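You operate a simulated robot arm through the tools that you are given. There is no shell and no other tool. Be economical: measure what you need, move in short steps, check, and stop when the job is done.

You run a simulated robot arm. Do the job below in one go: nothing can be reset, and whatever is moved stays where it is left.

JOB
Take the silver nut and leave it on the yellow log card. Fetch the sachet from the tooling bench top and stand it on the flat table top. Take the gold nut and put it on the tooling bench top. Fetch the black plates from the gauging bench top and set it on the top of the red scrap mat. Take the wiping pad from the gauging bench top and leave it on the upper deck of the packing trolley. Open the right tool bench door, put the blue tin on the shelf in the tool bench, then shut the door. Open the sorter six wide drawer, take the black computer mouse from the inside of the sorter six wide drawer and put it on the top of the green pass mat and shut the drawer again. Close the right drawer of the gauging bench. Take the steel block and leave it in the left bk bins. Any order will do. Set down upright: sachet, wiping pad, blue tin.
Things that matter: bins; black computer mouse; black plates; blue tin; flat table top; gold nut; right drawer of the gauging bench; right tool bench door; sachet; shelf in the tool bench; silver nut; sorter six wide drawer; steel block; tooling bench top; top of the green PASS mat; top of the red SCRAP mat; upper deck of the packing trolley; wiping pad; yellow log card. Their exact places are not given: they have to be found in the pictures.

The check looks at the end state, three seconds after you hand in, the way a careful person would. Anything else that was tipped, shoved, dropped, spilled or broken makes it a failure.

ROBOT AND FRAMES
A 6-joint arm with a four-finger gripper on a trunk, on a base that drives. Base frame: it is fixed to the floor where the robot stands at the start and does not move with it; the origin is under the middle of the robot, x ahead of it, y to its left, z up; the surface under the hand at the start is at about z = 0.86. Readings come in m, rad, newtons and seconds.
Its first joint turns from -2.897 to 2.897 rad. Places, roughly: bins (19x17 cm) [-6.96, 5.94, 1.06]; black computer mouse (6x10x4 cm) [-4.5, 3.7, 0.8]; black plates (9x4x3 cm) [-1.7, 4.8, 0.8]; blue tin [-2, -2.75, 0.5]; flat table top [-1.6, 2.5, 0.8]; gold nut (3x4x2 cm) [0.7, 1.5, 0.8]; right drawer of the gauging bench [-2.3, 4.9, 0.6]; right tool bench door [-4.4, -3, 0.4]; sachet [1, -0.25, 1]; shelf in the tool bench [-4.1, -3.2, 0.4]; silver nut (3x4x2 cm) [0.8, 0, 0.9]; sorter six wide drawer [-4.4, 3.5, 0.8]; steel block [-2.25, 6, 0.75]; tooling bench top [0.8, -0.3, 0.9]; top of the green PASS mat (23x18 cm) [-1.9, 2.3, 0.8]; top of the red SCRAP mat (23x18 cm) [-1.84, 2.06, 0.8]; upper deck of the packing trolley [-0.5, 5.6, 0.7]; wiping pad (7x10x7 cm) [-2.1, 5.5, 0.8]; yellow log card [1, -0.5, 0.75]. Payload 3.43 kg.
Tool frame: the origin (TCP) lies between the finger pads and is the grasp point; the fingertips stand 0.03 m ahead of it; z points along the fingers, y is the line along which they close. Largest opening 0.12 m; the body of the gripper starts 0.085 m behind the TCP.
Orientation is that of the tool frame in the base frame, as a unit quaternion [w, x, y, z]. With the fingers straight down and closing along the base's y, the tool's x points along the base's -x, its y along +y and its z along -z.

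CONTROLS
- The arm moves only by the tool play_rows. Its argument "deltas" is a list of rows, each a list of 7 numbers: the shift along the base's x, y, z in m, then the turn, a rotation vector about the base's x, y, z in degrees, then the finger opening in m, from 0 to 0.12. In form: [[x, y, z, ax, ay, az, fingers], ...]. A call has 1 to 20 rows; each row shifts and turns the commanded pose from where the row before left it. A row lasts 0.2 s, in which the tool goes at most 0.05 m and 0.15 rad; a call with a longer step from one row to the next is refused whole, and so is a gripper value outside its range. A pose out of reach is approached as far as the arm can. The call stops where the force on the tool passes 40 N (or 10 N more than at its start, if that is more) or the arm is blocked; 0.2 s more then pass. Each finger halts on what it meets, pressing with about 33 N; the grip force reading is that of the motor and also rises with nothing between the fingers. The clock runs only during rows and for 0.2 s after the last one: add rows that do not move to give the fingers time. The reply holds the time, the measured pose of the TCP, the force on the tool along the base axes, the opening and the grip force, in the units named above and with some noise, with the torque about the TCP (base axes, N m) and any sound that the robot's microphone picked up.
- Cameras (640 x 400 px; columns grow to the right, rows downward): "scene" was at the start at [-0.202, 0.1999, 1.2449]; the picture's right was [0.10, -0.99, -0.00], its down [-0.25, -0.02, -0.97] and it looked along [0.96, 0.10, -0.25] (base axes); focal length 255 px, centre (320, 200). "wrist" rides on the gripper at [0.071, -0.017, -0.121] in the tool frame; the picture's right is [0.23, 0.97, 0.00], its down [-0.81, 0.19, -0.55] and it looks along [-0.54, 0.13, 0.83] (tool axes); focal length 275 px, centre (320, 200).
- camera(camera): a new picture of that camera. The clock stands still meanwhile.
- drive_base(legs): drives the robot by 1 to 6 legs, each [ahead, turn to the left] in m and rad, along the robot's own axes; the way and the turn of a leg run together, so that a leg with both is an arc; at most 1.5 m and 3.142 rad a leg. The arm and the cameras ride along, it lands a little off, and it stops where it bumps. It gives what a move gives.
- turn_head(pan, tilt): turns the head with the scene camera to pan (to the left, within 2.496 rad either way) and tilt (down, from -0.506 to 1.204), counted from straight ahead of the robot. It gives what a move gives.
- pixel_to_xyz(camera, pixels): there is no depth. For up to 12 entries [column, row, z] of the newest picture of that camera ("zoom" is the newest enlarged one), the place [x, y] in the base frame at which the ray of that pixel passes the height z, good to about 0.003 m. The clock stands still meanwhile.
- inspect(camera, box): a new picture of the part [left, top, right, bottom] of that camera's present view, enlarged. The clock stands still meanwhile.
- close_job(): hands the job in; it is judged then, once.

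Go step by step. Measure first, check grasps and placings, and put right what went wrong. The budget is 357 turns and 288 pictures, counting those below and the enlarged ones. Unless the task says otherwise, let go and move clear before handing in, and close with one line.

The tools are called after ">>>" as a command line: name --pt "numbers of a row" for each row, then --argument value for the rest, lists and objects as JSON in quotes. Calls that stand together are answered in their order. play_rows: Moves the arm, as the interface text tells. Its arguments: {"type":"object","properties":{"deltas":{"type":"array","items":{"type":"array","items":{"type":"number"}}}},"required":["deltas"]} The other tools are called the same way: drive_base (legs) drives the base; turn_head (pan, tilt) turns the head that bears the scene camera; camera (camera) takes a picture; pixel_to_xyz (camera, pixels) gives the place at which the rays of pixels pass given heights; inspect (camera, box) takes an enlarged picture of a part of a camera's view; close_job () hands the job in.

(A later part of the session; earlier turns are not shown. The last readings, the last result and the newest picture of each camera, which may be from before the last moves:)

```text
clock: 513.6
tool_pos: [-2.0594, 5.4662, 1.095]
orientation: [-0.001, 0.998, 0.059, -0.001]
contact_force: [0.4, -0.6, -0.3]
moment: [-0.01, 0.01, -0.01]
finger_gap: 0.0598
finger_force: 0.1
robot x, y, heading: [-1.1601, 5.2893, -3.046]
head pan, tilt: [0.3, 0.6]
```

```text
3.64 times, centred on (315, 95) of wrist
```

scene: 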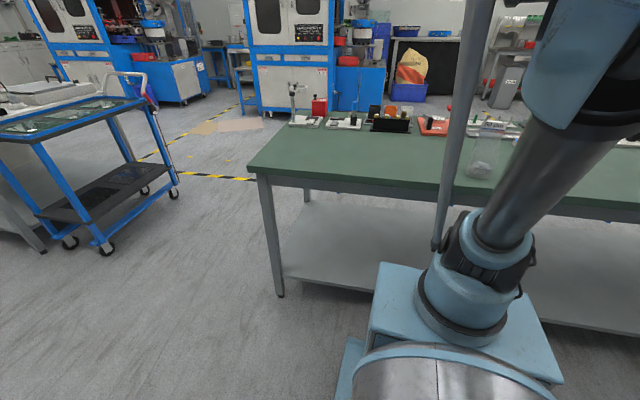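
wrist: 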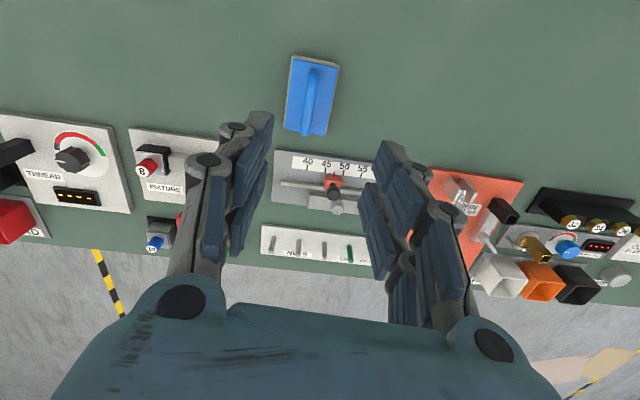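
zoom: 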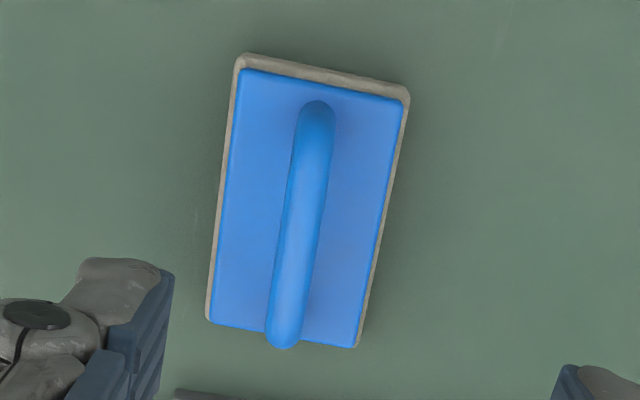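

>>> play_rows --pt "-0.024 0.006 -0.04 0 0 2 0.05" --pt "0 0 -0.045 0 0 0 0.05" --pt "0 0 -0.045 0 0 0 0.05" --pt "0 0 -0.045 0 0 0 0.05" --pt "0 0 -0.03 0 0 0 0.05" --pt "0 0 0 0 0 0 0.05"

>>> camera --camera "wrist"

```text
clock: 515.0
tool_pos: [-2.0845, 5.4732, 0.8869]
orientation: [-0.001, 0.997, 0.076, -0.001]
contact_force: [0.2, 0.3, 0.2]
moment: [0.01, 0.0, 0.02]
finger_gap: 0.0497
finger_force: 0.0
robot x, y, heading: [-1.1603, 5.2927, -3.044]
head pan, tilt: [0.3, 0.6]
```

```text
93 pictures are left
```

wrist: 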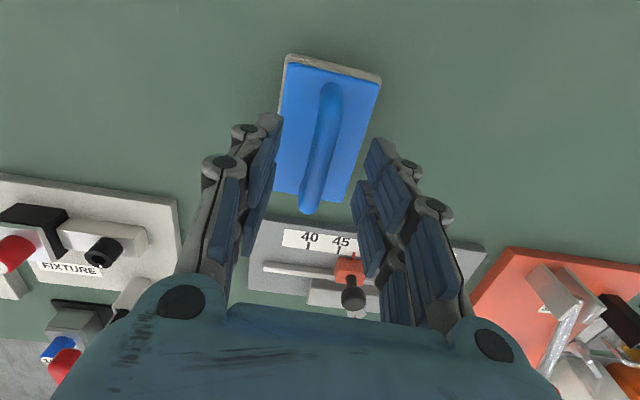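

>>> play_rows --pt "0 0 -0.018 0 0 0 0.05" --pt "0 0 0 0 0 0 0.03" --pt "0 0 0 0 0 0 0.01" --pt "0 0 0 0 0 0 0.005" --pt "0 0 0 0 0 0 0.005"

>>> play_rows --pt "0 0 0.02 0 0 0 0.005" --pt "0 0 0.04 0 0 0 0.005" --pt "0 0 0.045 0 0 0 0.005"

>>> camera --camera "wrist"

```text
clock: 516.2
tool_pos: [-2.0845, 5.4727, 0.8701]
orientation: [0.0, 0.997, 0.076, -0.001]
contact_force: [1.1, -0.5, 0.5]
moment: [0.0, 0.01, 0.0]
finger_gap: 0.0123
finger_force: 33.0
robot x, y, heading: [-1.1558, 5.2922, -3.048]
head pan, tilt: [0.3, 0.6]
```

```text
clock: 517.0
tool_pos: [-2.083, 5.4737, 0.9755]
orientation: [0.0, 0.997, 0.076, 0.0]
contact_force: [0.4, 0.3, -0.5]
moment: [-0.02, -0.03, -0.02]
finger_gap: 0.0123
finger_force: 32.8
robot x, y, heading: [-1.1579, 5.2916, -3.045]
head pan, tilt: [0.3, 0.6]
```

```text
92 pictures are left
```

wrist: 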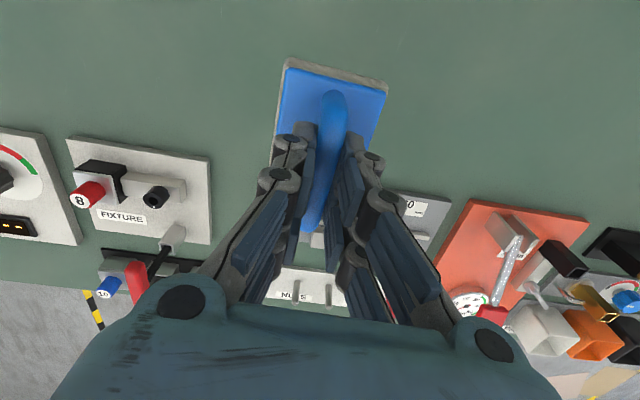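

The pad is held by its handle. I raise, retract and turn around to the packing trolley.

>>> play_rows --pt "0 0 0.045 0 0 0 0.005" --pt "0 0 0.045 0 0 0 0.005" --pt "0 0 0.045 0 0 0 0.005" --pt "0 0 0.045 0 0 0 0.005" --pt "0.02 0 0.04 0 0 0 0.005" --pt "0.04 -0.005 0.02 0 0 0 0.005" --pt "0.045 -0.01 0 0 0 0 0.005" --pt "0.045 -0.01 0 0 0 0 0.005" --pt "0.045 -0.01 0 0 0 0 0.005" --pt "0.045 -0.01 0 0 0 0 0.005" --pt "0.045 -0.01 0 0 0 0 0.005" --pt "0.045 -0.01 0 0 0 0 0.005" --pt "0.045 -0.01 0 0 0 0 0.005"

>>> drive_base --legs '[[0, -1.4], [0, -1.4]]'

>>> turn_head --pan 0.2 --tilt 0.6

>>> camera --camera "scene"

>>> camera --camera "wrist"

```text
clock: 519.8
tool_pos: [-1.7071, 5.3985, 1.2167]
orientation: [-0.001, 0.997, 0.076, -0.001]
contact_force: [-1.4, 0.7, -1.8]
moment: [-0.02, -0.1, -0.01]
finger_gap: 0.0124
finger_force: 33.9
robot x, y, heading: [-1.1568, 5.2905, -3.045]
head pan, tilt: [0.3, 0.6]
```

```text
clock: 528.0
tool_pos: [-0.5986, 5.3747, 1.2176]
orientation: [0.001, -0.244, 0.97, 0.0]
contact_force: [0.0, 0.1, -0.8]
moment: [-0.02, 0.01, -0.01]
finger_gap: 0.0123
finger_force: 33.0
robot x, y, heading: [-1.1605, 5.3097, 0.438]
head pan, tilt: [0.3, 0.6]
```

```text
clock: 528.7
tool_pos: [-0.6121, 5.3699, 1.2229]
orientation: [0.008, -0.244, 0.97, -0.001]
contact_force: [-0.4, 1.4, -0.5]
moment: [0.01, 0.0, 0.0]
finger_gap: 0.0125
finger_force: 32.3
robot x, y, heading: [-1.1604, 5.3092, 0.442]
head pan, tilt: [0.201, 0.6]
```

```text
91 pictures are left
```

scene: 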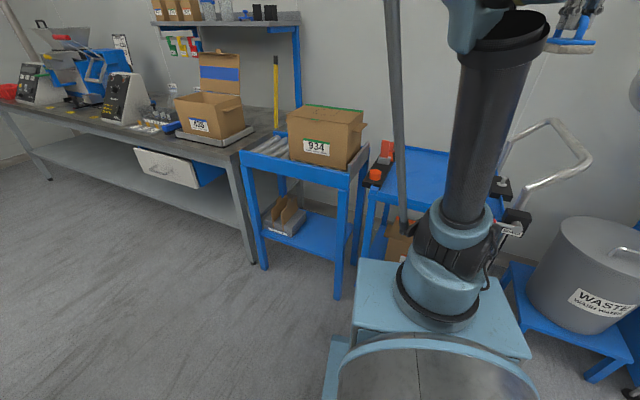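

```text
90 pictures are left
```

wrist: 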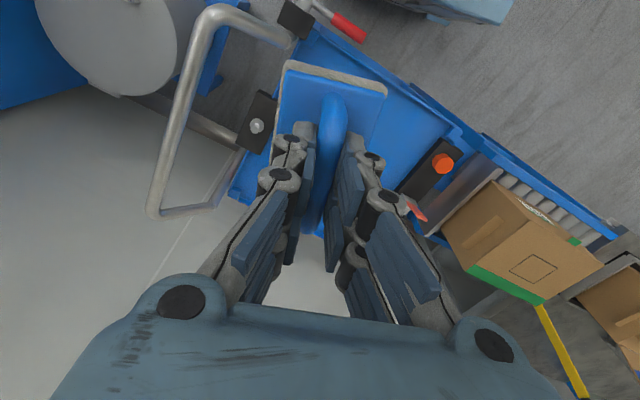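

>>> pixel_to_xyz --camera "wrist" --pixels '[[312, 30, 0.72], [462, 132, 0.72], [232, 193, 0.72], [275, 120, 0.72], [400, 190, 0.72], [450, 140, 0.72], [410, 120, 0.72]]'

>>> inspect --camera "wrist" --box '[200, 0, 520, 260]'

>>> inspect --camera "scene" --box '[350, 100, 560, 260]'

```text
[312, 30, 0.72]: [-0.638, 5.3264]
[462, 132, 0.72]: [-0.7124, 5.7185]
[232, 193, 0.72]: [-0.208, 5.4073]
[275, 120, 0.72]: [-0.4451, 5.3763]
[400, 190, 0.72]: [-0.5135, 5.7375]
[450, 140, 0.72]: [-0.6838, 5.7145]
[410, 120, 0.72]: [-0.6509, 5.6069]
```

```text
1.54 times, centred on (360, 130) of wrist
```

zoom: 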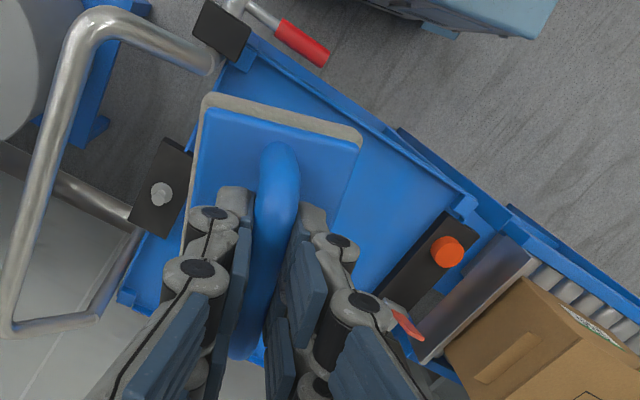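

```text
2.50 times, centred on (455, 180) of scene
```

zoom: 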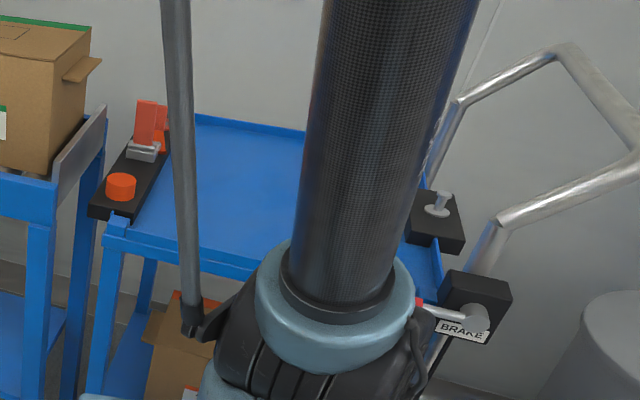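

The deck's clear middle is near (-0.47, 5.53). I move over it and lower.

>>> play_rows --pt "0.0284 0.032 0 0 0.9 0 0.005" --pt "0.0284 0.032 0 0 0 0 0.005" --pt "0.0284 0.032 0 0 0 0 0.005" --pt "0.0284 0.032 0 0 0 0 0.005" --pt "0.0284 0.032 0 0 0 0 0.005" --pt "0 0 -0.045 0 0 0 0.005" --pt "0 0 -0.045 0 0 0 0.005" --pt "0 0 -0.045 0 0 0 0.005" --pt "0 0 -0.045 0 0 0 0.005" --pt "0 0 -0.045 0 0 0 0.005" --pt "0 0 -0.045 0 0 0 0.005"

>>> camera --camera "wrist"

```text
clock: 531.1
tool_pos: [-0.4703, 5.5293, 0.9518]
orientation: [0.0, -0.243, 0.97, 0.003]
contact_force: [0.2, 0.5, -0.9]
moment: [-0.01, 0.0, -0.01]
finger_gap: 0.0124
finger_force: 32.9
robot x, y, heading: [-1.1627, 5.3096, 0.437]
head pan, tilt: [0.201, 0.6]
```

```text
87 pictures are left
```

wrist: 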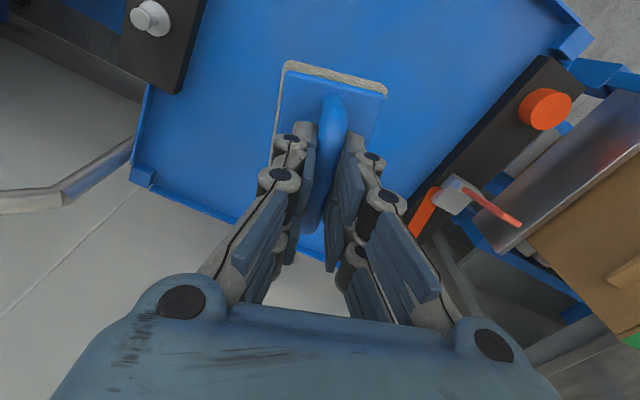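

>>> play_rows --pt "-0.04 -0.012 -0.02 0 0 0 0.005" --pt "0 0 -0.04 0 0 0 0.005" --pt "0 0 -0.04 0 0 0 0.005" --pt "0 0 -0.03 0 0 0 0.005" --pt "0 0 0 0 0 0 0.005"

>>> camera --camera "wrist"

```text
clock: 532.3
tool_pos: [-0.5132, 5.5169, 0.8234]
orientation: [-0.001, -0.243, 0.97, 0.002]
contact_force: [-0.7, -0.2, -0.3]
moment: [-0.01, -0.02, -0.01]
finger_gap: 0.0122
finger_force: 32.6
robot x, y, heading: [-1.1628, 5.3089, 0.445]
head pan, tilt: [0.201, 0.6]
```

```text
86 pictures are left
```

wrist: 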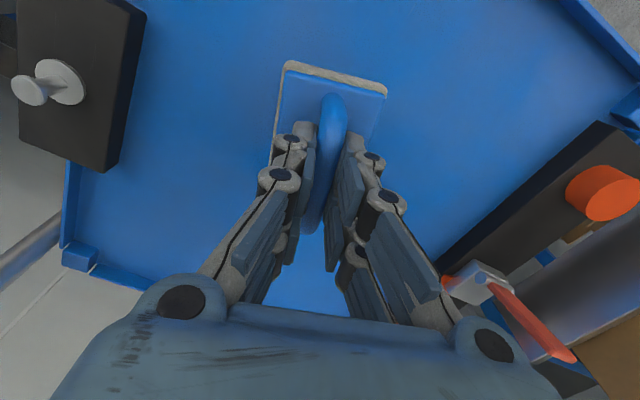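

Well placed over the deck. I descend in small steps to contact.

>>> play_rows --pt "0 0 -0.02 0 0 0 0.005" --pt "0 0 -0.01 0 0 0 0.005" --pt "0 0 0 0 0 0 0.005"

>>> play_rows --pt "0 0 -0.004 0 0 0 0.005" --pt "0 0 -0.004 0 0 0 0.005" --pt "0 0 0 0 0 0 0.005"

>>> play_rows --pt "0 0 -0.004 0 0 0 0.005" --pt "0 0 0 0 0 0 0.005"

```text
clock: 533.1
tool_pos: [-0.5121, 5.5169, 0.7932]
orientation: [0.0, -0.243, 0.97, 0.003]
contact_force: [-0.2, 0.1, -0.2]
moment: [0.02, 0.02, 0.02]
finger_gap: 0.0123
finger_force: 33.4
robot x, y, heading: [-1.1613, 5.3089, 0.437]
head pan, tilt: [0.201, 0.6]
```

```text
clock: 533.9
tool_pos: [-0.5112, 5.5158, 0.7849]
orientation: [-0.001, -0.244, 0.97, 0.003]
contact_force: [-0.6, 0.8, -0.3]
moment: [-0.01, -0.01, 0.0]
finger_gap: 0.0122
finger_force: 32.7
robot x, y, heading: [-1.1625, 5.3093, 0.443]
head pan, tilt: [0.201, 0.6]
```

```text
clock: 534.5
tool_pos: [-0.5119, 5.5172, 0.7798]
orientation: [0.0, -0.244, 0.97, 0.003]
contact_force: [-0.7, 0.3, -0.2]
moment: [0.01, 0.01, 0.02]
finger_gap: 0.0122
finger_force: 32.9
robot x, y, heading: [-1.1656, 5.3089, 0.441]
head pan, tilt: [0.201, 0.6]
```

>>> play_rows --pt "0 0 -0.004 0 0 0 0.005" --pt "0 0 0 0 0 0 0.005"

>>> play_rows --pt "0 0 -0.004 0 0 0 0.005" --pt "0 0 0 0 0 0 0.005"

>>> play_rows --pt "0 0 -0.003 0 0 0 0.005" --pt "0 0 0 0 0 0 0.005"

```text
clock: 535.1
tool_pos: [-0.5117, 5.5169, 0.7777]
orientation: [-0.001, -0.243, 0.97, 0.002]
contact_force: [0.5, -1.1, -0.2]
moment: [0.0, -0.01, 0.03]
finger_gap: 0.0126
finger_force: 32.8
robot x, y, heading: [-1.1633, 5.3071, 0.439]
head pan, tilt: [0.201, 0.6]
```

```text
clock: 535.7
tool_pos: [-0.5117, 5.5171, 0.7735]
orientation: [-0.001, -0.244, 0.97, 0.003]
contact_force: [0.3, 0.3, -0.5]
moment: [-0.01, 0.01, 0.0]
finger_gap: 0.0124
finger_force: 33.2
robot x, y, heading: [-1.1626, 5.3064, 0.437]
head pan, tilt: [0.201, 0.6]
```

```text
clock: 536.3
tool_pos: [-0.5105, 5.5178, 0.7699]
orientation: [-0.001, -0.244, 0.97, 0.003]
contact_force: [0.1, -0.1, -1.4]
moment: [0.0, -0.02, -0.01]
finger_gap: 0.0121
finger_force: 33.4
robot x, y, heading: [-1.1626, 5.3085, 0.436]
head pan, tilt: [0.201, 0.6]
```

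>>> play_rows --pt "0 0 -0.003 0 0 0 0.005" --pt "0 0 0 0 0 0 0.005"

>>> play_rows --pt "0 0 -0.003 0 0 0 0.005" --pt "0 0 0 0 0 0 0.005"

>>> camera --camera "wrist"

```text
clock: 536.8
tool_pos: [-0.5177, 5.5145, 0.7744]
orientation: [0.005, -0.244, 0.97, 0.004]
contact_force: [2.6, 0.4, -1.6]
moment: [-0.09, 0.27, 0.0]
finger_gap: 0.0126
finger_force: 33.0
robot x, y, heading: [-1.1604, 5.3089, 0.436]
head pan, tilt: [0.201, 0.6]
stopped in row 2: the force on the tool passed its limit at 44 N (the readings are from after the stop); the commanded pose is now the measured one
```

```text
clock: 537.4
tool_pos: [-0.5193, 5.5142, 0.7717]
orientation: [0.006, -0.243, 0.97, 0.003]
contact_force: [0.2, -0.8, -1.1]
moment: [0.01, -0.02, 0.01]
finger_gap: 0.0124
finger_force: 33.0
robot x, y, heading: [-1.1588, 5.3101, 0.435]
head pan, tilt: [0.201, 0.6]
```

```text
85 pictures are left
```

wrist: 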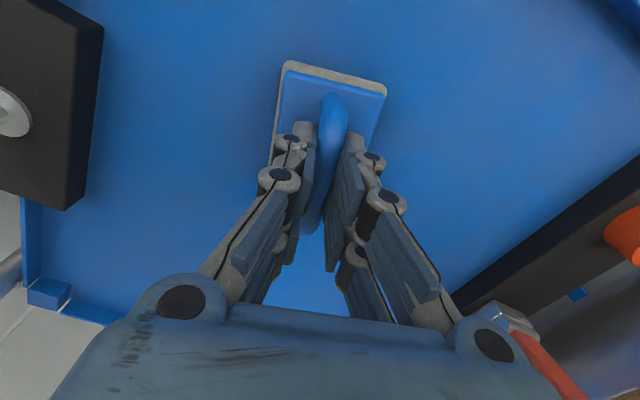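

>>> play_rows --pt "0 0 -0.002 0 0.6 0 0.005" --pt "0 0 0 0 0 0 0.02" --pt "0 0 0 0 0 0 0.04" --pt "0 0 0 0 0 0 0.04" --pt "0 0 0.04 0 0 0 0.04" --pt "0 0 0.045 0 0 0 0.04" --pt "0 0 0.045 0 0 0 0.04" --pt "0 0 0.045 0 0 0 0.04" --pt "0 0 0.045 0 0 0 0.04" --pt "0 0 0.045 0 0 0 0.04" --pt "0 0 0.045 0 0 0 0.04" --pt "0 0 0.045 0 0 0 0.04"

>>> camera --camera "wrist"

```text
clock: 540.0
tool_pos: [-0.5186, 5.5124, 1.1284]
orientation: [0.0, -0.244, 0.97, 0.005]
contact_force: [0.1, -0.7, 0.1]
moment: [0.02, 0.02, 0.01]
finger_gap: 0.04
finger_force: 0.0
robot x, y, heading: [-1.1625, 5.311, 0.434]
head pan, tilt: [0.201, 0.6]
```

```text
84 pictures are left
```

wrist: 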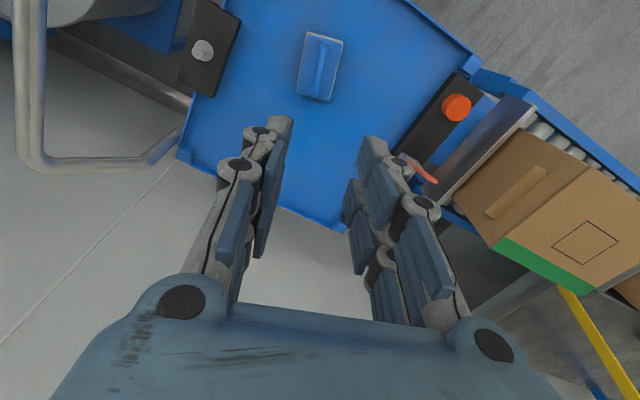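

The wiping pad stands upright on the deck. Next comes the gold nut: I retract and drive down the aisle.

>>> play_rows --pt "-0.04 -0.015 0.02 0 0 0 0.04" --pt "-0.04 -0.015 0.02 0 0 0 0.04" --pt "-0.04 -0.015 0.02 0 0 0 0.04"

>>> drive_base --legs '[[0, -1.83], [1.4, 0], [0, 0.17], [1.2, 0], [1.1, 0]]'

>>> turn_head --pan 0.9 --tilt 0.5

>>> camera --camera "scene"

```text
clock: 540.8
tool_pos: [-0.6363, 5.4665, 1.1869]
orientation: [0.0, -0.244, 0.97, 0.005]
contact_force: [0.7, 0.2, -0.4]
moment: [0.0, 0.04, -0.02]
finger_gap: 0.04
finger_force: 0.0
robot x, y, heading: [-1.1572, 5.305, 0.433]
head pan, tilt: [0.201, 0.6]
```

```text
clock: 564.7
tool_pos: [0.0009, 1.2351, 1.1859]
orientation: [0.004, 0.55, 0.835, 0.002]
contact_force: [0.2, -0.1, -0.1]
moment: [-0.01, 0.0, 0.03]
finger_gap: 0.04
finger_force: 0.0
robot x, y, heading: [-0.1101, 1.7715, -1.219]
head pan, tilt: [0.201, 0.6]
```

```text
clock: 565.7
tool_pos: [-0.0046, 1.2498, 1.1933]
orientation: [0.008, 0.549, 0.836, 0.0]
contact_force: [0.0, -1.5, 0.4]
moment: [0.04, -0.02, 0.02]
finger_gap: 0.0401
finger_force: 0.1
robot x, y, heading: [-0.1139, 1.7717, -1.22]
head pan, tilt: [0.901, 0.499]
```

```text
83 pictures are left
```

scene: 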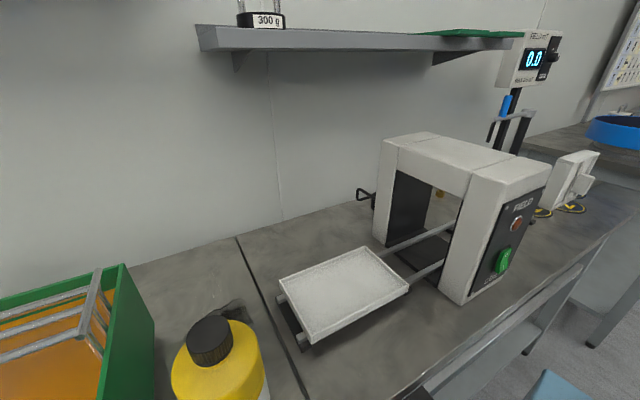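

>>> inspect --camera "scene" --box '[340, 120, 640, 300]'

>>> pixel_to_xyz --camera "scene" --pixels '[[440, 196, 0.88], [400, 395, 0.86], [620, 215, 0.86], [545, 210, 0.86], [575, 208, 0.86]]'

```text
2.13 times, centred on (490, 210) of scene
```

zoom: 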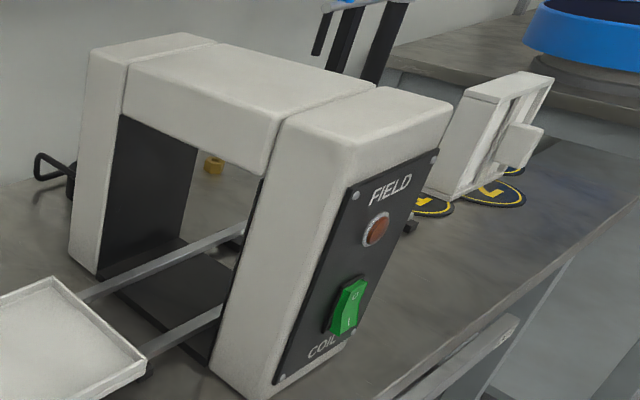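

```text
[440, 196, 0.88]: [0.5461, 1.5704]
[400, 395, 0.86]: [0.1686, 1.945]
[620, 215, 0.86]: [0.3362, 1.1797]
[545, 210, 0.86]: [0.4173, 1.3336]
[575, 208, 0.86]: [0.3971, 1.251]
```

The gold nut shows through the detector's aperture, lying behind it. I raise the hand, reposition the base square to that bench and look from above.

>>> play_rows --pt "0 0 0.04 0 0 0 0.06" --pt "0 0 0.04 0 0 0 0.06" --pt "0 0 0.02 0 0 0 0.06"

>>> drive_base --legs '[[0, -0.686], [0.413, 0], [0, 2.121]]'

>>> camera --camera "wrist"

```text
clock: 566.5
tool_pos: [-0.0025, 1.2486, 1.294]
orientation: [0.008, 0.549, 0.836, 0.0]
contact_force: [0.9, 0.1, 0.4]
moment: [0.0, 0.01, 0.04]
finger_gap: 0.06
finger_force: 0.1
robot x, y, heading: [-0.1156, 1.7716, -1.218]
head pan, tilt: [0.901, 0.499]
```

```text
clock: 568.5
tool_pos: [-0.2472, 1.2919, 1.3051]
orientation: [0.016, 0.725, 0.688, -0.011]
contact_force: [-0.3, 0.7, -0.3]
moment: [-0.13, -0.08, 0.01]
finger_gap: 0.0599
finger_force: 0.1
robot x, y, heading: [-0.117, 1.7732, -1.636]
head pan, tilt: [0.901, 0.499]
stopped in leg 1: the robot was blocked; the commanded pose is now the measured one
```

```text
81 pictures are left
```

wrist: 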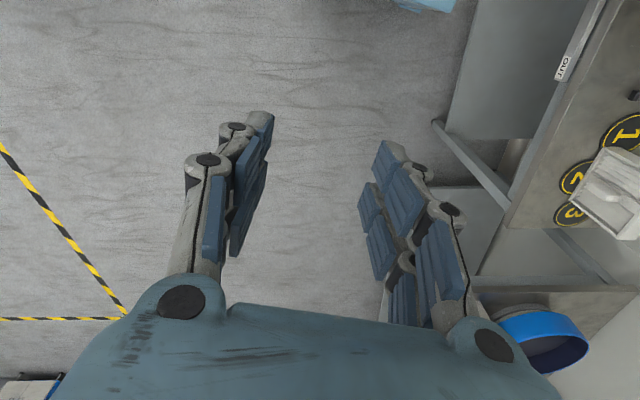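

The rear touched the bench while turning. I arc forward and away from it, then turn to face the bench.

>>> drive_base --legs '[[0.15, 0], [0.38, -0.5], [0, 2.34]]'

>>> turn_head --pan 0.3 --tilt 0.5

>>> camera --camera "scene"

>>> camera --camera "wrist"

```text
clock: 578.2
tool_pos: [0.2578, 1.2567, 1.3058]
orientation: [0.019, -0.101, 0.995, 0.005]
contact_force: [0.4, -0.4, -0.5]
moment: [-0.01, -0.01, 0.01]
finger_gap: 0.0596
finger_force: 0.0
robot x, y, heading: [-0.2453, 1.2533, 0.189]
head pan, tilt: [0.901, 0.499]
```

```text
clock: 579.2
tool_pos: [0.2422, 1.2551, 1.3107]
orientation: [0.024, -0.1, 0.995, 0.006]
contact_force: [-1.0, -0.4, 0.2]
moment: [0.01, -0.01, 0.04]
finger_gap: 0.06
finger_force: 0.1
robot x, y, heading: [-0.2443, 1.2555, 0.188]
head pan, tilt: [0.3, 0.499]
```

```text
80 pictures are left
```

scene: 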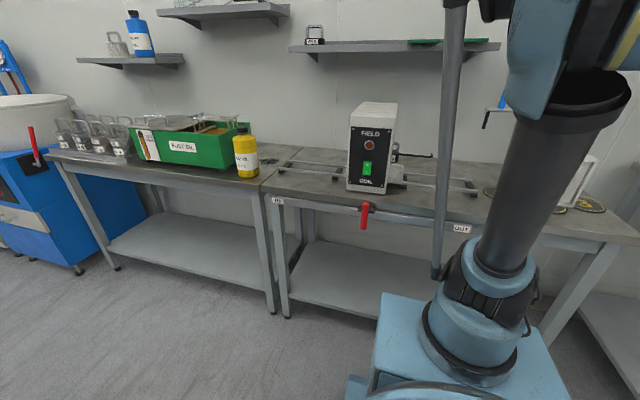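

```text
79 pictures are left
```

wrist: 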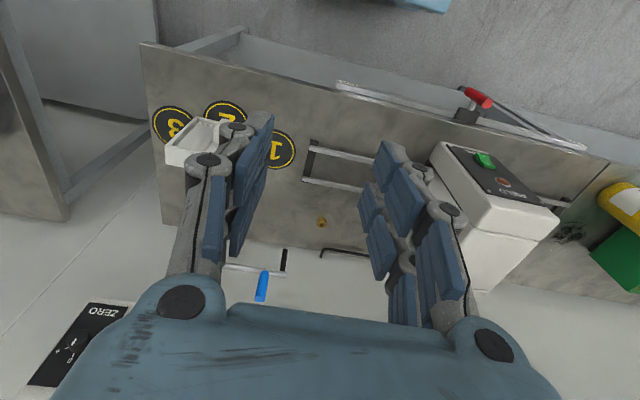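

>>> pixel_to_xyz --camera "wrist" --pixels '[[322, 222, 0.83], [322, 222, 0.86], [322, 222, 0.88], [330, 165, 0.86], [335, 187, 0.88], [345, 252, 0.86]]'

>>> inspect --camera "wrist" --box '[270, 180, 380, 270]'

```text
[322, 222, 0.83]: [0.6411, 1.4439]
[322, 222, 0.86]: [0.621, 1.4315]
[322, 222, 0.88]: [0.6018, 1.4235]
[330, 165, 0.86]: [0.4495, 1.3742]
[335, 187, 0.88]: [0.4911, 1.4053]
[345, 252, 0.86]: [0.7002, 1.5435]
```

```text
4.44 times, centred on (325, 225) of wrist
```

zoom: 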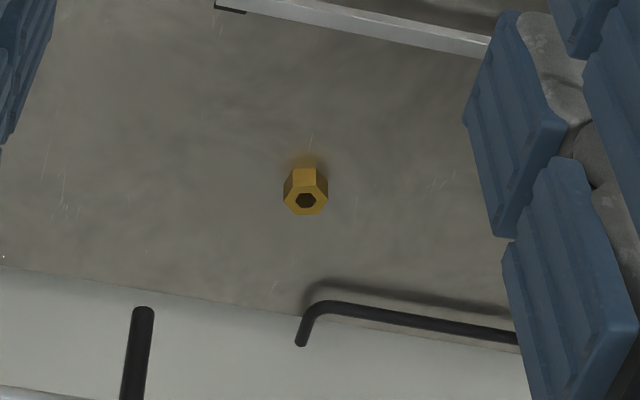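

>>> play_rows --pt "0.04 0.018 0 -0.96 2.6 0 0.05" --pt "0.04 0.018 0 0 0 0 0.05" --pt "0.04 0.018 0 0 0 0 0.05" --pt "0.04 0.018 0 0 0 0 0.05" --pt "0.04 0.018 0 0 0 0 0.05" --pt "0.04 0.018 0 0 0 0 0.05" --pt "0.04 0.018 -0.02 0 0 0 0.05" --pt "0.03 0.018 -0.03 0 0 0 0.05" --pt "0.02 0.015 -0.04 0 0 0 0.05" --pt "0.01 0.01 -0.045 0 0 0 0.05" --pt "0 0 -0.045 0 0 0 0.05"

>>> camera --camera "wrist"

```text
clock: 581.2
tool_pos: [0.5513, 1.4063, 1.2419]
orientation: [0.003, -0.101, 0.995, -0.002]
contact_force: [2.1, -0.4, -0.6]
moment: [-0.05, 0.2, 0.01]
finger_gap: 0.0506
finger_force: 0.5
robot x, y, heading: [-0.2429, 1.2534, 0.192]
head pan, tilt: [0.3, 0.499]
stopped in row 9: the force on the tool passed its limit at 77 N (the readings are from after the stop); the commanded pose is now the measured one
```

```text
77 pictures are left
```

wrist: 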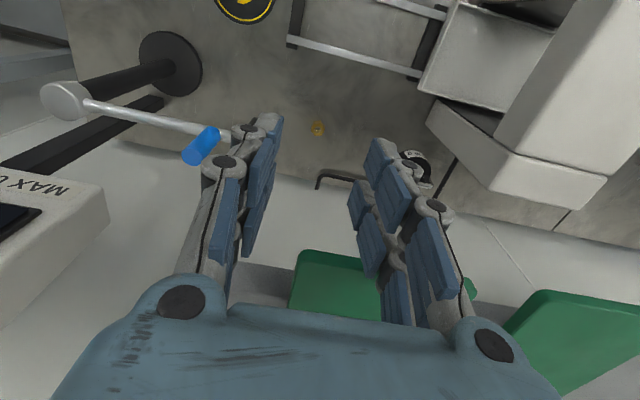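

The hand met the shelf above at this height. I back off and will go in low, under the shelf; first I measure the boom on the left and the detector on the right.

>>> play_rows --pt "-0.04 -0.01 0 0 0 0 0.05" --pt "-0.04 -0.01 0 0 0 0 0.05" --pt "-0.04 -0.01 0 0 0 0 0.05" --pt "0 0 -0.045 0 0 0 0.05" --pt "0 0 -0.045 0 0 0 0.05"

>>> camera --camera "wrist"

>>> camera --camera "scene"

```text
clock: 582.4
tool_pos: [0.425, 1.3764, 1.1528]
orientation: [0.004, -0.101, 0.995, -0.001]
contact_force: [-0.1, 0.5, 0.2]
moment: [-0.01, -0.01, -0.01]
finger_gap: 0.05
finger_force: 0.1
robot x, y, heading: [-0.2459, 1.252, 0.195]
head pan, tilt: [0.3, 0.499]
```

```text
76 pictures are left
```

wrist: 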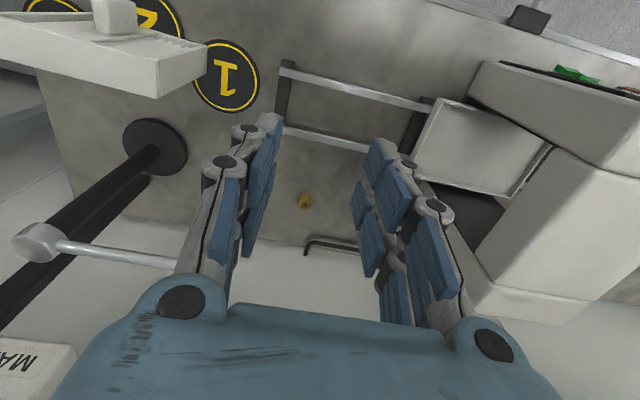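

```text
75 pictures are left
```

scene: 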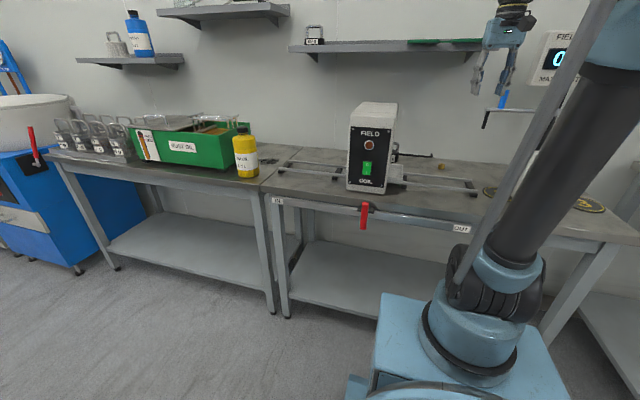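

>>> pixel_to_xyz --camera "wrist" --pixels '[[305, 200, 0.86], [305, 200, 0.87], [40, 240, 1.1], [175, 262, 1.1], [470, 80, 1.05], [555, 148, 1.05], [490, 255, 1.05], [470, 278, 0.95], [420, 175, 0.9], [157, 148, 0.87]]'

>>> inspect --camera "scene" --box '[330, 20, 610, 220]'

```text
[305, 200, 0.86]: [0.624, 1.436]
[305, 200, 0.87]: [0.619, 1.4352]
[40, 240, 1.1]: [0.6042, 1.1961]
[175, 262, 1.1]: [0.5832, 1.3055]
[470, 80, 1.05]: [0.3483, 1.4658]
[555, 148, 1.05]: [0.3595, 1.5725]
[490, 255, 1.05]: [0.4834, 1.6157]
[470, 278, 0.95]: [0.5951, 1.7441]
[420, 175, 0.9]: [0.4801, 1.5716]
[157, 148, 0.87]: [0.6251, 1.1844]
```

```text
2.00 times, centred on (470, 120) of scene
```

zoom: 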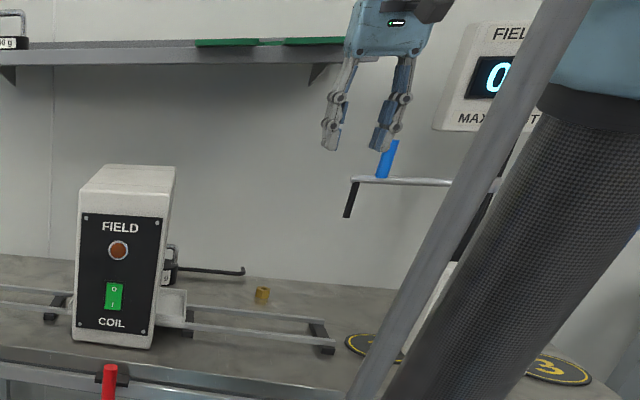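

The boom ends at y≈1.325 and the nut is at (0.622, 1.436, bench z 0.86). I tilt the tool 35° forward so the wrist stays back and below the shelf, then approach.

>>> play_rows --pt "0 0.01 0 1.4 -6.86 0 0.05" --pt "0 0.01 0 1.4 -6.86 0 0.05" --pt "0 0.01 0 1.4 -6.86 0 0.05" --pt "0 0.01 0 1.4 -6.86 0 0.05" --pt "0 0.01 0 1.4 -6.86 0 0.05" --pt "0.04 0.002 -0.02 0 0 0 0.05" --pt "0.04 0.002 -0.02 0 0 0 0.05" --pt "0.04 0.002 -0.02 0 0 0 0.05" --pt "0.03 0.001 -0.02 0 0 0 0.05" --pt "0 0 0 0 0 0 0.05"

>>> camera --camera "wrist"

>>> camera --camera "scene"

```text
clock: 584.6
tool_pos: [0.5761, 1.4325, 1.0759]
orientation: [0.303, -0.096, 0.948, 0.03]
contact_force: [-0.3, 0.1, -0.4]
moment: [0.02, 0.0, -0.04]
finger_gap: 0.0499
finger_force: 0.3
robot x, y, heading: [-0.2387, 1.2514, 0.189]
head pan, tilt: [0.3, 0.499]
```

```text
73 pictures are left
```

wrist: 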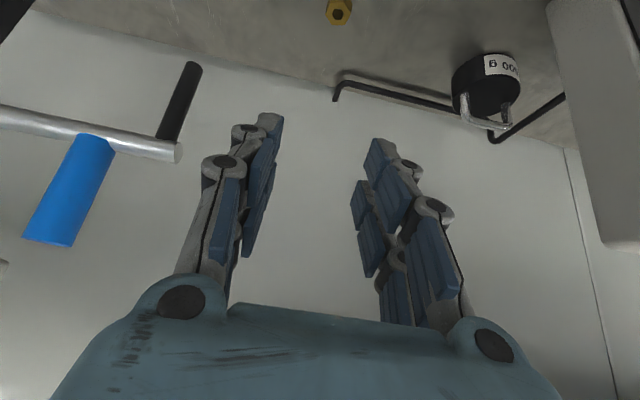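

```text
72 pictures are left
```

scene: 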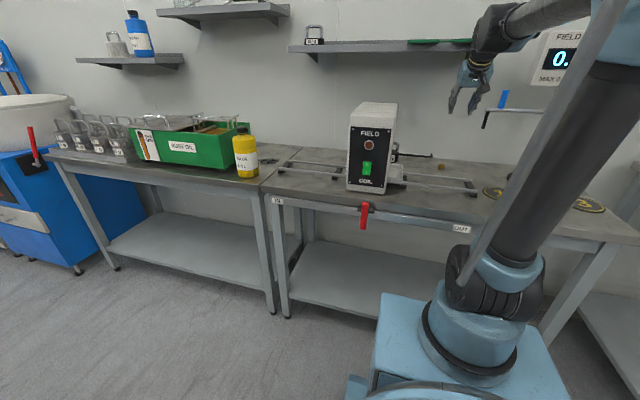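

>>> play_rows --pt "0.015 0.001 -0.04 0 0 0 0.05" --pt "0.015 0.001 -0.04 0 0 0 0.05" --pt "0.0 0 -0.04 0 0 0 0.05" --pt "0 0 0 0 0 0 0.05"

>>> camera --camera "wrist"

```text
clock: 585.6
tool_pos: [0.6073, 1.4357, 0.9574]
orientation: [0.303, -0.096, 0.948, 0.03]
contact_force: [0.2, -0.3, -0.9]
moment: [-0.01, 0.03, 0.0]
finger_gap: 0.0501
finger_force: 0.0
robot x, y, heading: [-0.2418, 1.2509, 0.19]
head pan, tilt: [0.3, 0.499]
```

```text
71 pictures are left
```

wrist: 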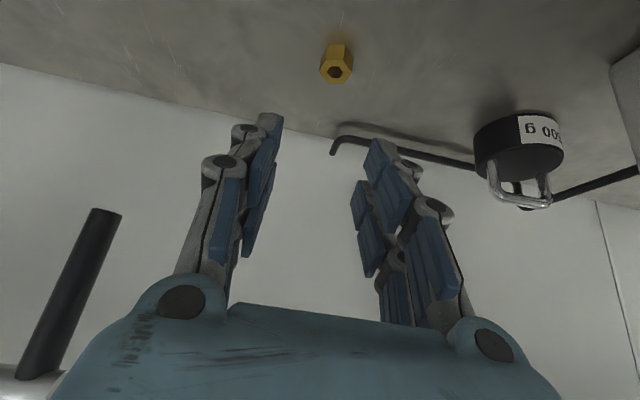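

>>> pixel_to_xyz --camera "wrist" --pixels '[[336, 70, 0.88], [337, 62, 0.87], [337, 48, 0.862], [336, 145, 0.87]]'

```text
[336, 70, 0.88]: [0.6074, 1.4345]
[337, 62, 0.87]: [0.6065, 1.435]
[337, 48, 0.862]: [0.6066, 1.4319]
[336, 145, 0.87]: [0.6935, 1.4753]
```

>>> play_rows --pt "-0.01 -0.001 -0.03 0 0 0 0.05" --pt "0 0 -0.025 0 0 0 0.05" --pt "0 0 0 0 0 0 0.05"

>>> camera --camera "wrist"

```text
clock: 586.4
tool_pos: [0.5969, 1.4336, 0.9015]
orientation: [0.304, -0.096, 0.947, 0.031]
contact_force: [0.2, 0.4, 0.1]
moment: [-0.02, 0.0, -0.01]
finger_gap: 0.05
finger_force: 0.1
robot x, y, heading: [-0.2424, 1.2509, 0.192]
head pan, tilt: [0.3, 0.499]
```

```text
70 pictures are left
```

wrist: 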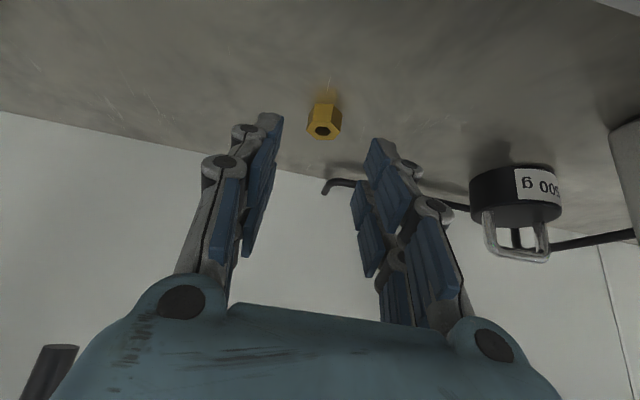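

>>> play_rows --pt "0.0 0 -0.006 0 0 0 0.05" --pt "0 0 0 0 0 0 0.03" --pt "0 0 0 0 0 0 0.01" --pt "0 0 0 0 0 0 0.01" --pt "0 0 0 0 0 0 0.01"

>>> camera --camera "wrist"

```text
clock: 587.6
tool_pos: [0.5973, 1.4338, 0.8949]
orientation: [0.304, -0.096, 0.947, 0.03]
contact_force: [0.2, -0.1, -0.5]
moment: [0.0, 0.01, -0.03]
finger_gap: 0.01
finger_force: 0.0
robot x, y, heading: [-0.242, 1.2502, 0.194]
head pan, tilt: [0.3, 0.499]
```

```text
69 pictures are left
```

wrist: 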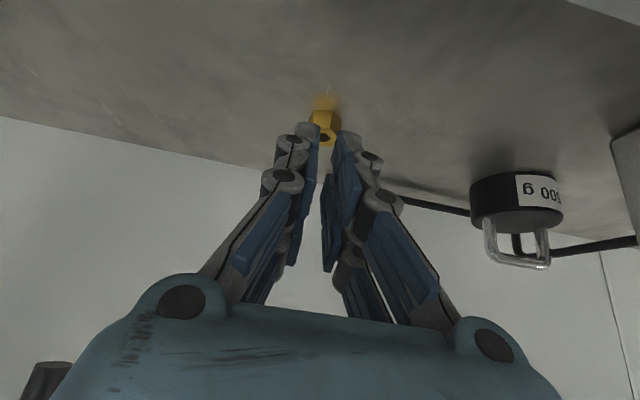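

The fingers closed without the nut, so it lies lower than I assumed. I reopen and recompute its height from several views.

>>> pixel_to_xyz --camera "wrist" --pixels '[[323, 127, 0.88], [323, 127, 0.86], [323, 127, 0.84], [323, 127, 0.82], [323, 127, 0.8]]'

>>> play_rows --pt "0 0 0.005 0 0 0 0.03" --pt "0 0 0 0 0 0 0.05"

```text
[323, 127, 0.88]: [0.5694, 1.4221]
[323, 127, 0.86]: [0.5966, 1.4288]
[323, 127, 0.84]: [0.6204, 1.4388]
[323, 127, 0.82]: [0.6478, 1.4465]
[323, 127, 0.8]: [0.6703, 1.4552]
```

```text
clock: 588.2
tool_pos: [0.5961, 1.4339, 0.9002]
orientation: [0.303, -0.096, 0.948, 0.03]
contact_force: [1.3, -0.2, 0.8]
moment: [-0.02, 0.0, -0.01]
finger_gap: 0.0501
finger_force: 0.0
robot x, y, heading: [-0.2407, 1.2507, 0.191]
head pan, tilt: [0.3, 0.499]
```

The two views intersect at z≈0.82, so this bench is at 0.80 and the nut is at (0.648, 1.446). I move there.

>>> play_rows --pt "0.02 0.006 0 0 0 0 0.05" --pt "0.02 0.0065 -0.02 0 0 0 0.05" --pt "0 0 -0.025 0 0 0 0.05" --pt "0 0 0 0 0 0 0.05"

>>> camera --camera "wrist"

```text
clock: 589.2
tool_pos: [0.6366, 1.4448, 0.8542]
orientation: [0.303, -0.096, 0.948, 0.03]
contact_force: [-0.6, -1.2, -0.2]
moment: [-0.02, 0.02, 0.0]
finger_gap: 0.05
finger_force: 0.0
robot x, y, heading: [-0.2455, 1.2545, 0.192]
head pan, tilt: [0.3, 0.499]
```

```text
68 pictures are left
```

wrist: 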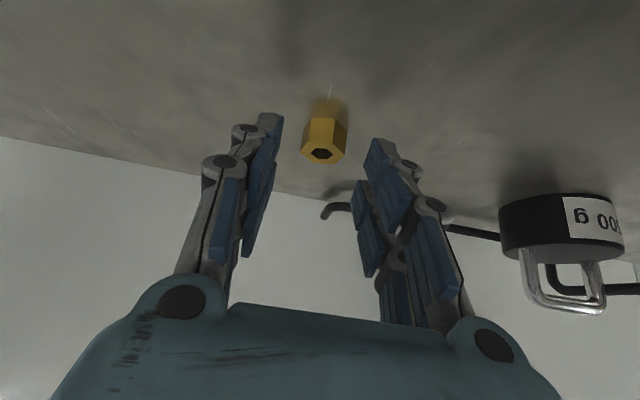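

>>> pixel_to_xyz --camera "wrist" --pixels '[[322, 153, 0.82], [322, 153, 0.825], [325, 128, 0.81]]'

>>> play_rows --pt "0 0 -0.012 0 0 0 0.05" --pt "0 0 -0.005 0 0 0 0.05" --pt "0 0 0 0 0 0 0.05"

>>> camera --camera "wrist"

```text
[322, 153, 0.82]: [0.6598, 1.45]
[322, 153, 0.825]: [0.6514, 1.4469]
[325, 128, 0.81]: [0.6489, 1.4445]
```

```text
clock: 590.0
tool_pos: [0.6378, 1.4445, 0.8397]
orientation: [0.304, -0.096, 0.947, 0.03]
contact_force: [-0.6, 0.6, 0.1]
moment: [0.01, -0.01, -0.01]
finger_gap: 0.0499
finger_force: 0.1
robot x, y, heading: [-0.2444, 1.2534, 0.187]
head pan, tilt: [0.3, 0.499]
```

```text
67 pictures are left
```

wrist: 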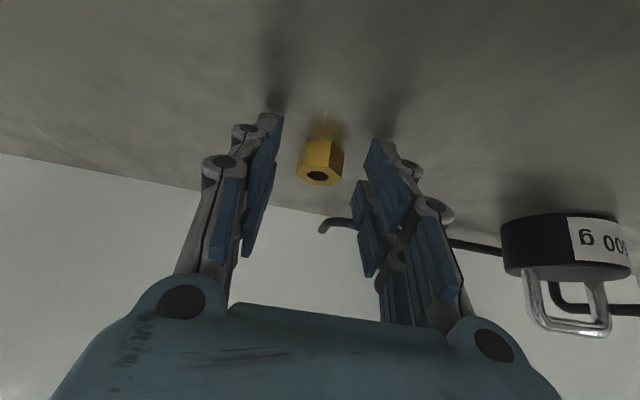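

>>> play_rows --pt "0.004 0.001 -0.004 0 0 0 0.05" --pt "0 0 0 0 0 0 0.03" --pt "0 0 0 0 0 0 0.01" --pt "0 0 0 0 0 0 0.01" --pt "0 0 0 0 0 0 0.01"

>>> camera --camera "wrist"

```text
clock: 590.4
tool_pos: [0.63, 1.4445, 0.8461]
orientation: [0.31, -0.096, 0.946, 0.03]
contact_force: [2.4, 0.9, -2.2]
moment: [-0.02, 0.08, -0.03]
finger_gap: 0.0001
finger_force: 12.5
robot x, y, heading: [-0.2433, 1.2527, 0.186]
head pan, tilt: [0.3, 0.499]
stopped in row 2: the force on the tool passed its limit at 52 N (the readings are from after the stop); the commanded pose is now the measured one
```

```text
66 pictures are left
```

wrist: 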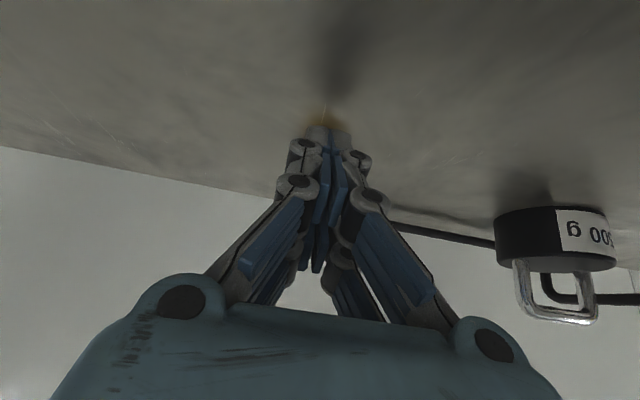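

>>> play_rows --pt "-0.02 -0.004 0.03 0 0 0 0.0" --pt "-0.02 -0.004 0.03 0 0 0 0.03" --pt "0 0 0 0 0 0 0.05"

>>> camera --camera "wrist"

```text
clock: 591.2
tool_pos: [0.5893, 1.4371, 0.906]
orientation: [0.309, -0.095, 0.946, 0.03]
contact_force: [1.0, 0.5, -0.8]
moment: [-0.02, -0.01, -0.02]
finger_gap: 0.0502
finger_force: 0.1
robot x, y, heading: [-0.246, 1.2542, 0.188]
head pan, tilt: [0.3, 0.499]
```

```text
65 pictures are left
```

wrist: 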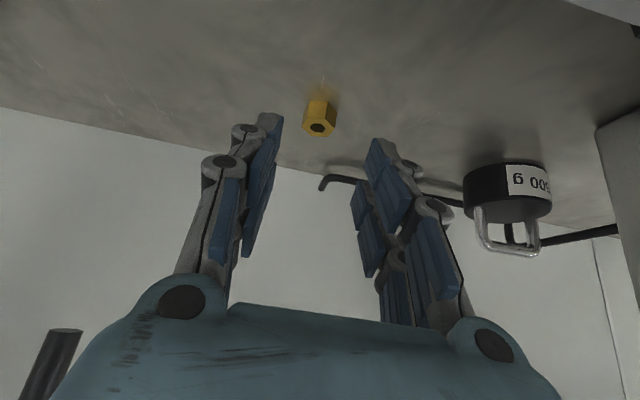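

>>> pixel_to_xyz --camera "wrist" --pixels '[[317, 127, 0.82], [317, 127, 0.825], [320, 112, 0.81]]'

```text
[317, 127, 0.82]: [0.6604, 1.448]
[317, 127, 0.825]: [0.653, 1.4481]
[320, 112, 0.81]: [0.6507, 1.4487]
```

>>> play_rows --pt "0.03 0.005 0 0 0 0 0.05" --pt "0.022 0.0035 -0.02 0 0 0 0.05" --pt "0 0 -0.03 0 0 0 0.05" --pt "0 0 -0.0155 0 0 0 0.05" --pt "0 0 0 0 0 0 0.05"

>>> camera --camera "wrist"

```text
clock: 592.4
tool_pos: [0.6419, 1.4442, 0.8395]
orientation: [0.308, -0.096, 0.946, 0.031]
contact_force: [0.2, 0.0, 0.1]
moment: [-0.02, 0.0, -0.02]
finger_gap: 0.05
finger_force: 0.0
robot x, y, heading: [-0.2376, 1.2486, 0.194]
head pan, tilt: [0.3, 0.499]
```

```text
64 pictures are left
```

wrist: 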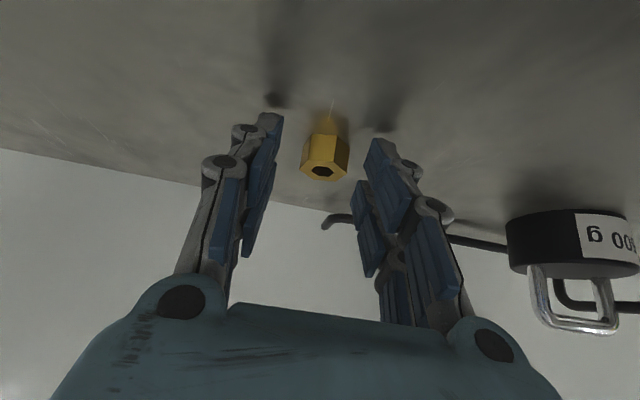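

Positioned as intended; now I close without going lower.

>>> play_rows --pt "0 0 0 0 0 0 0.04" --pt "0 0 0 0 0 0 0.02" --pt "0 0 0 0 0 0 0.01" --pt "0 0 0 0 0 0 0.01"

>>> camera --camera "wrist"

```text
clock: 593.4
tool_pos: [0.6419, 1.4438, 0.8387]
orientation: [0.309, -0.096, 0.946, 0.03]
contact_force: [-0.3, -0.1, 0.5]
moment: [0.01, 0.02, 0.02]
finger_gap: 0.01
finger_force: 0.0
robot x, y, heading: [-0.2475, 1.2514, 0.192]
head pan, tilt: [0.3, 0.499]
```

```text
63 pictures are left
```

wrist: 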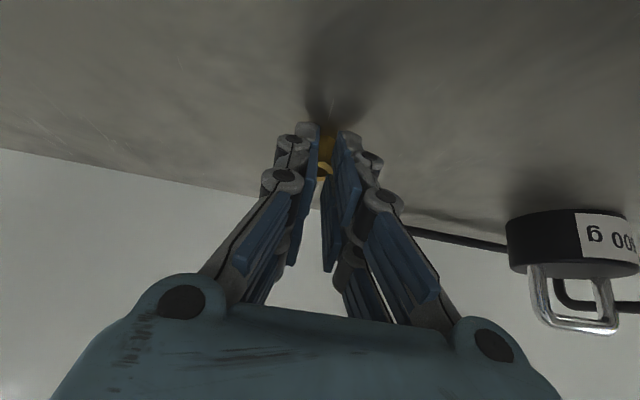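

The nut shows behind the closed fingers, so it is a little further forward. I open, advance 2 cm at the same height and close again.

>>> play_rows --pt "0 0 0 0 0 0 0.03" --pt "0 0 0 0 0 0 0.05" --pt "0.01 0.003 0 0 0 0 0.05" --pt "0.01 0.003 0 0 0 0 0.05" --pt "0 0 0 0 0 0 0.05"

>>> camera --camera "wrist"

```text
clock: 594.6
tool_pos: [0.6635, 1.4514, 0.8399]
orientation: [0.309, -0.095, 0.946, 0.03]
contact_force: [-0.9, -0.7, 0.3]
moment: [-0.03, 0.03, -0.04]
finger_gap: 0.0503
finger_force: 0.1
robot x, y, heading: [-0.2446, 1.2501, 0.185]
head pan, tilt: [0.3, 0.499]
```

```text
62 pictures are left
```

wrist: 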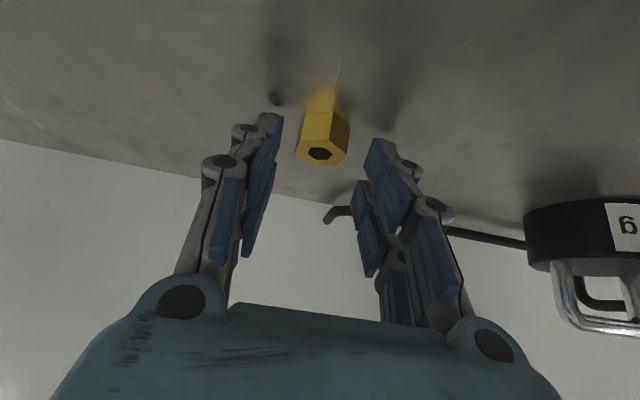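

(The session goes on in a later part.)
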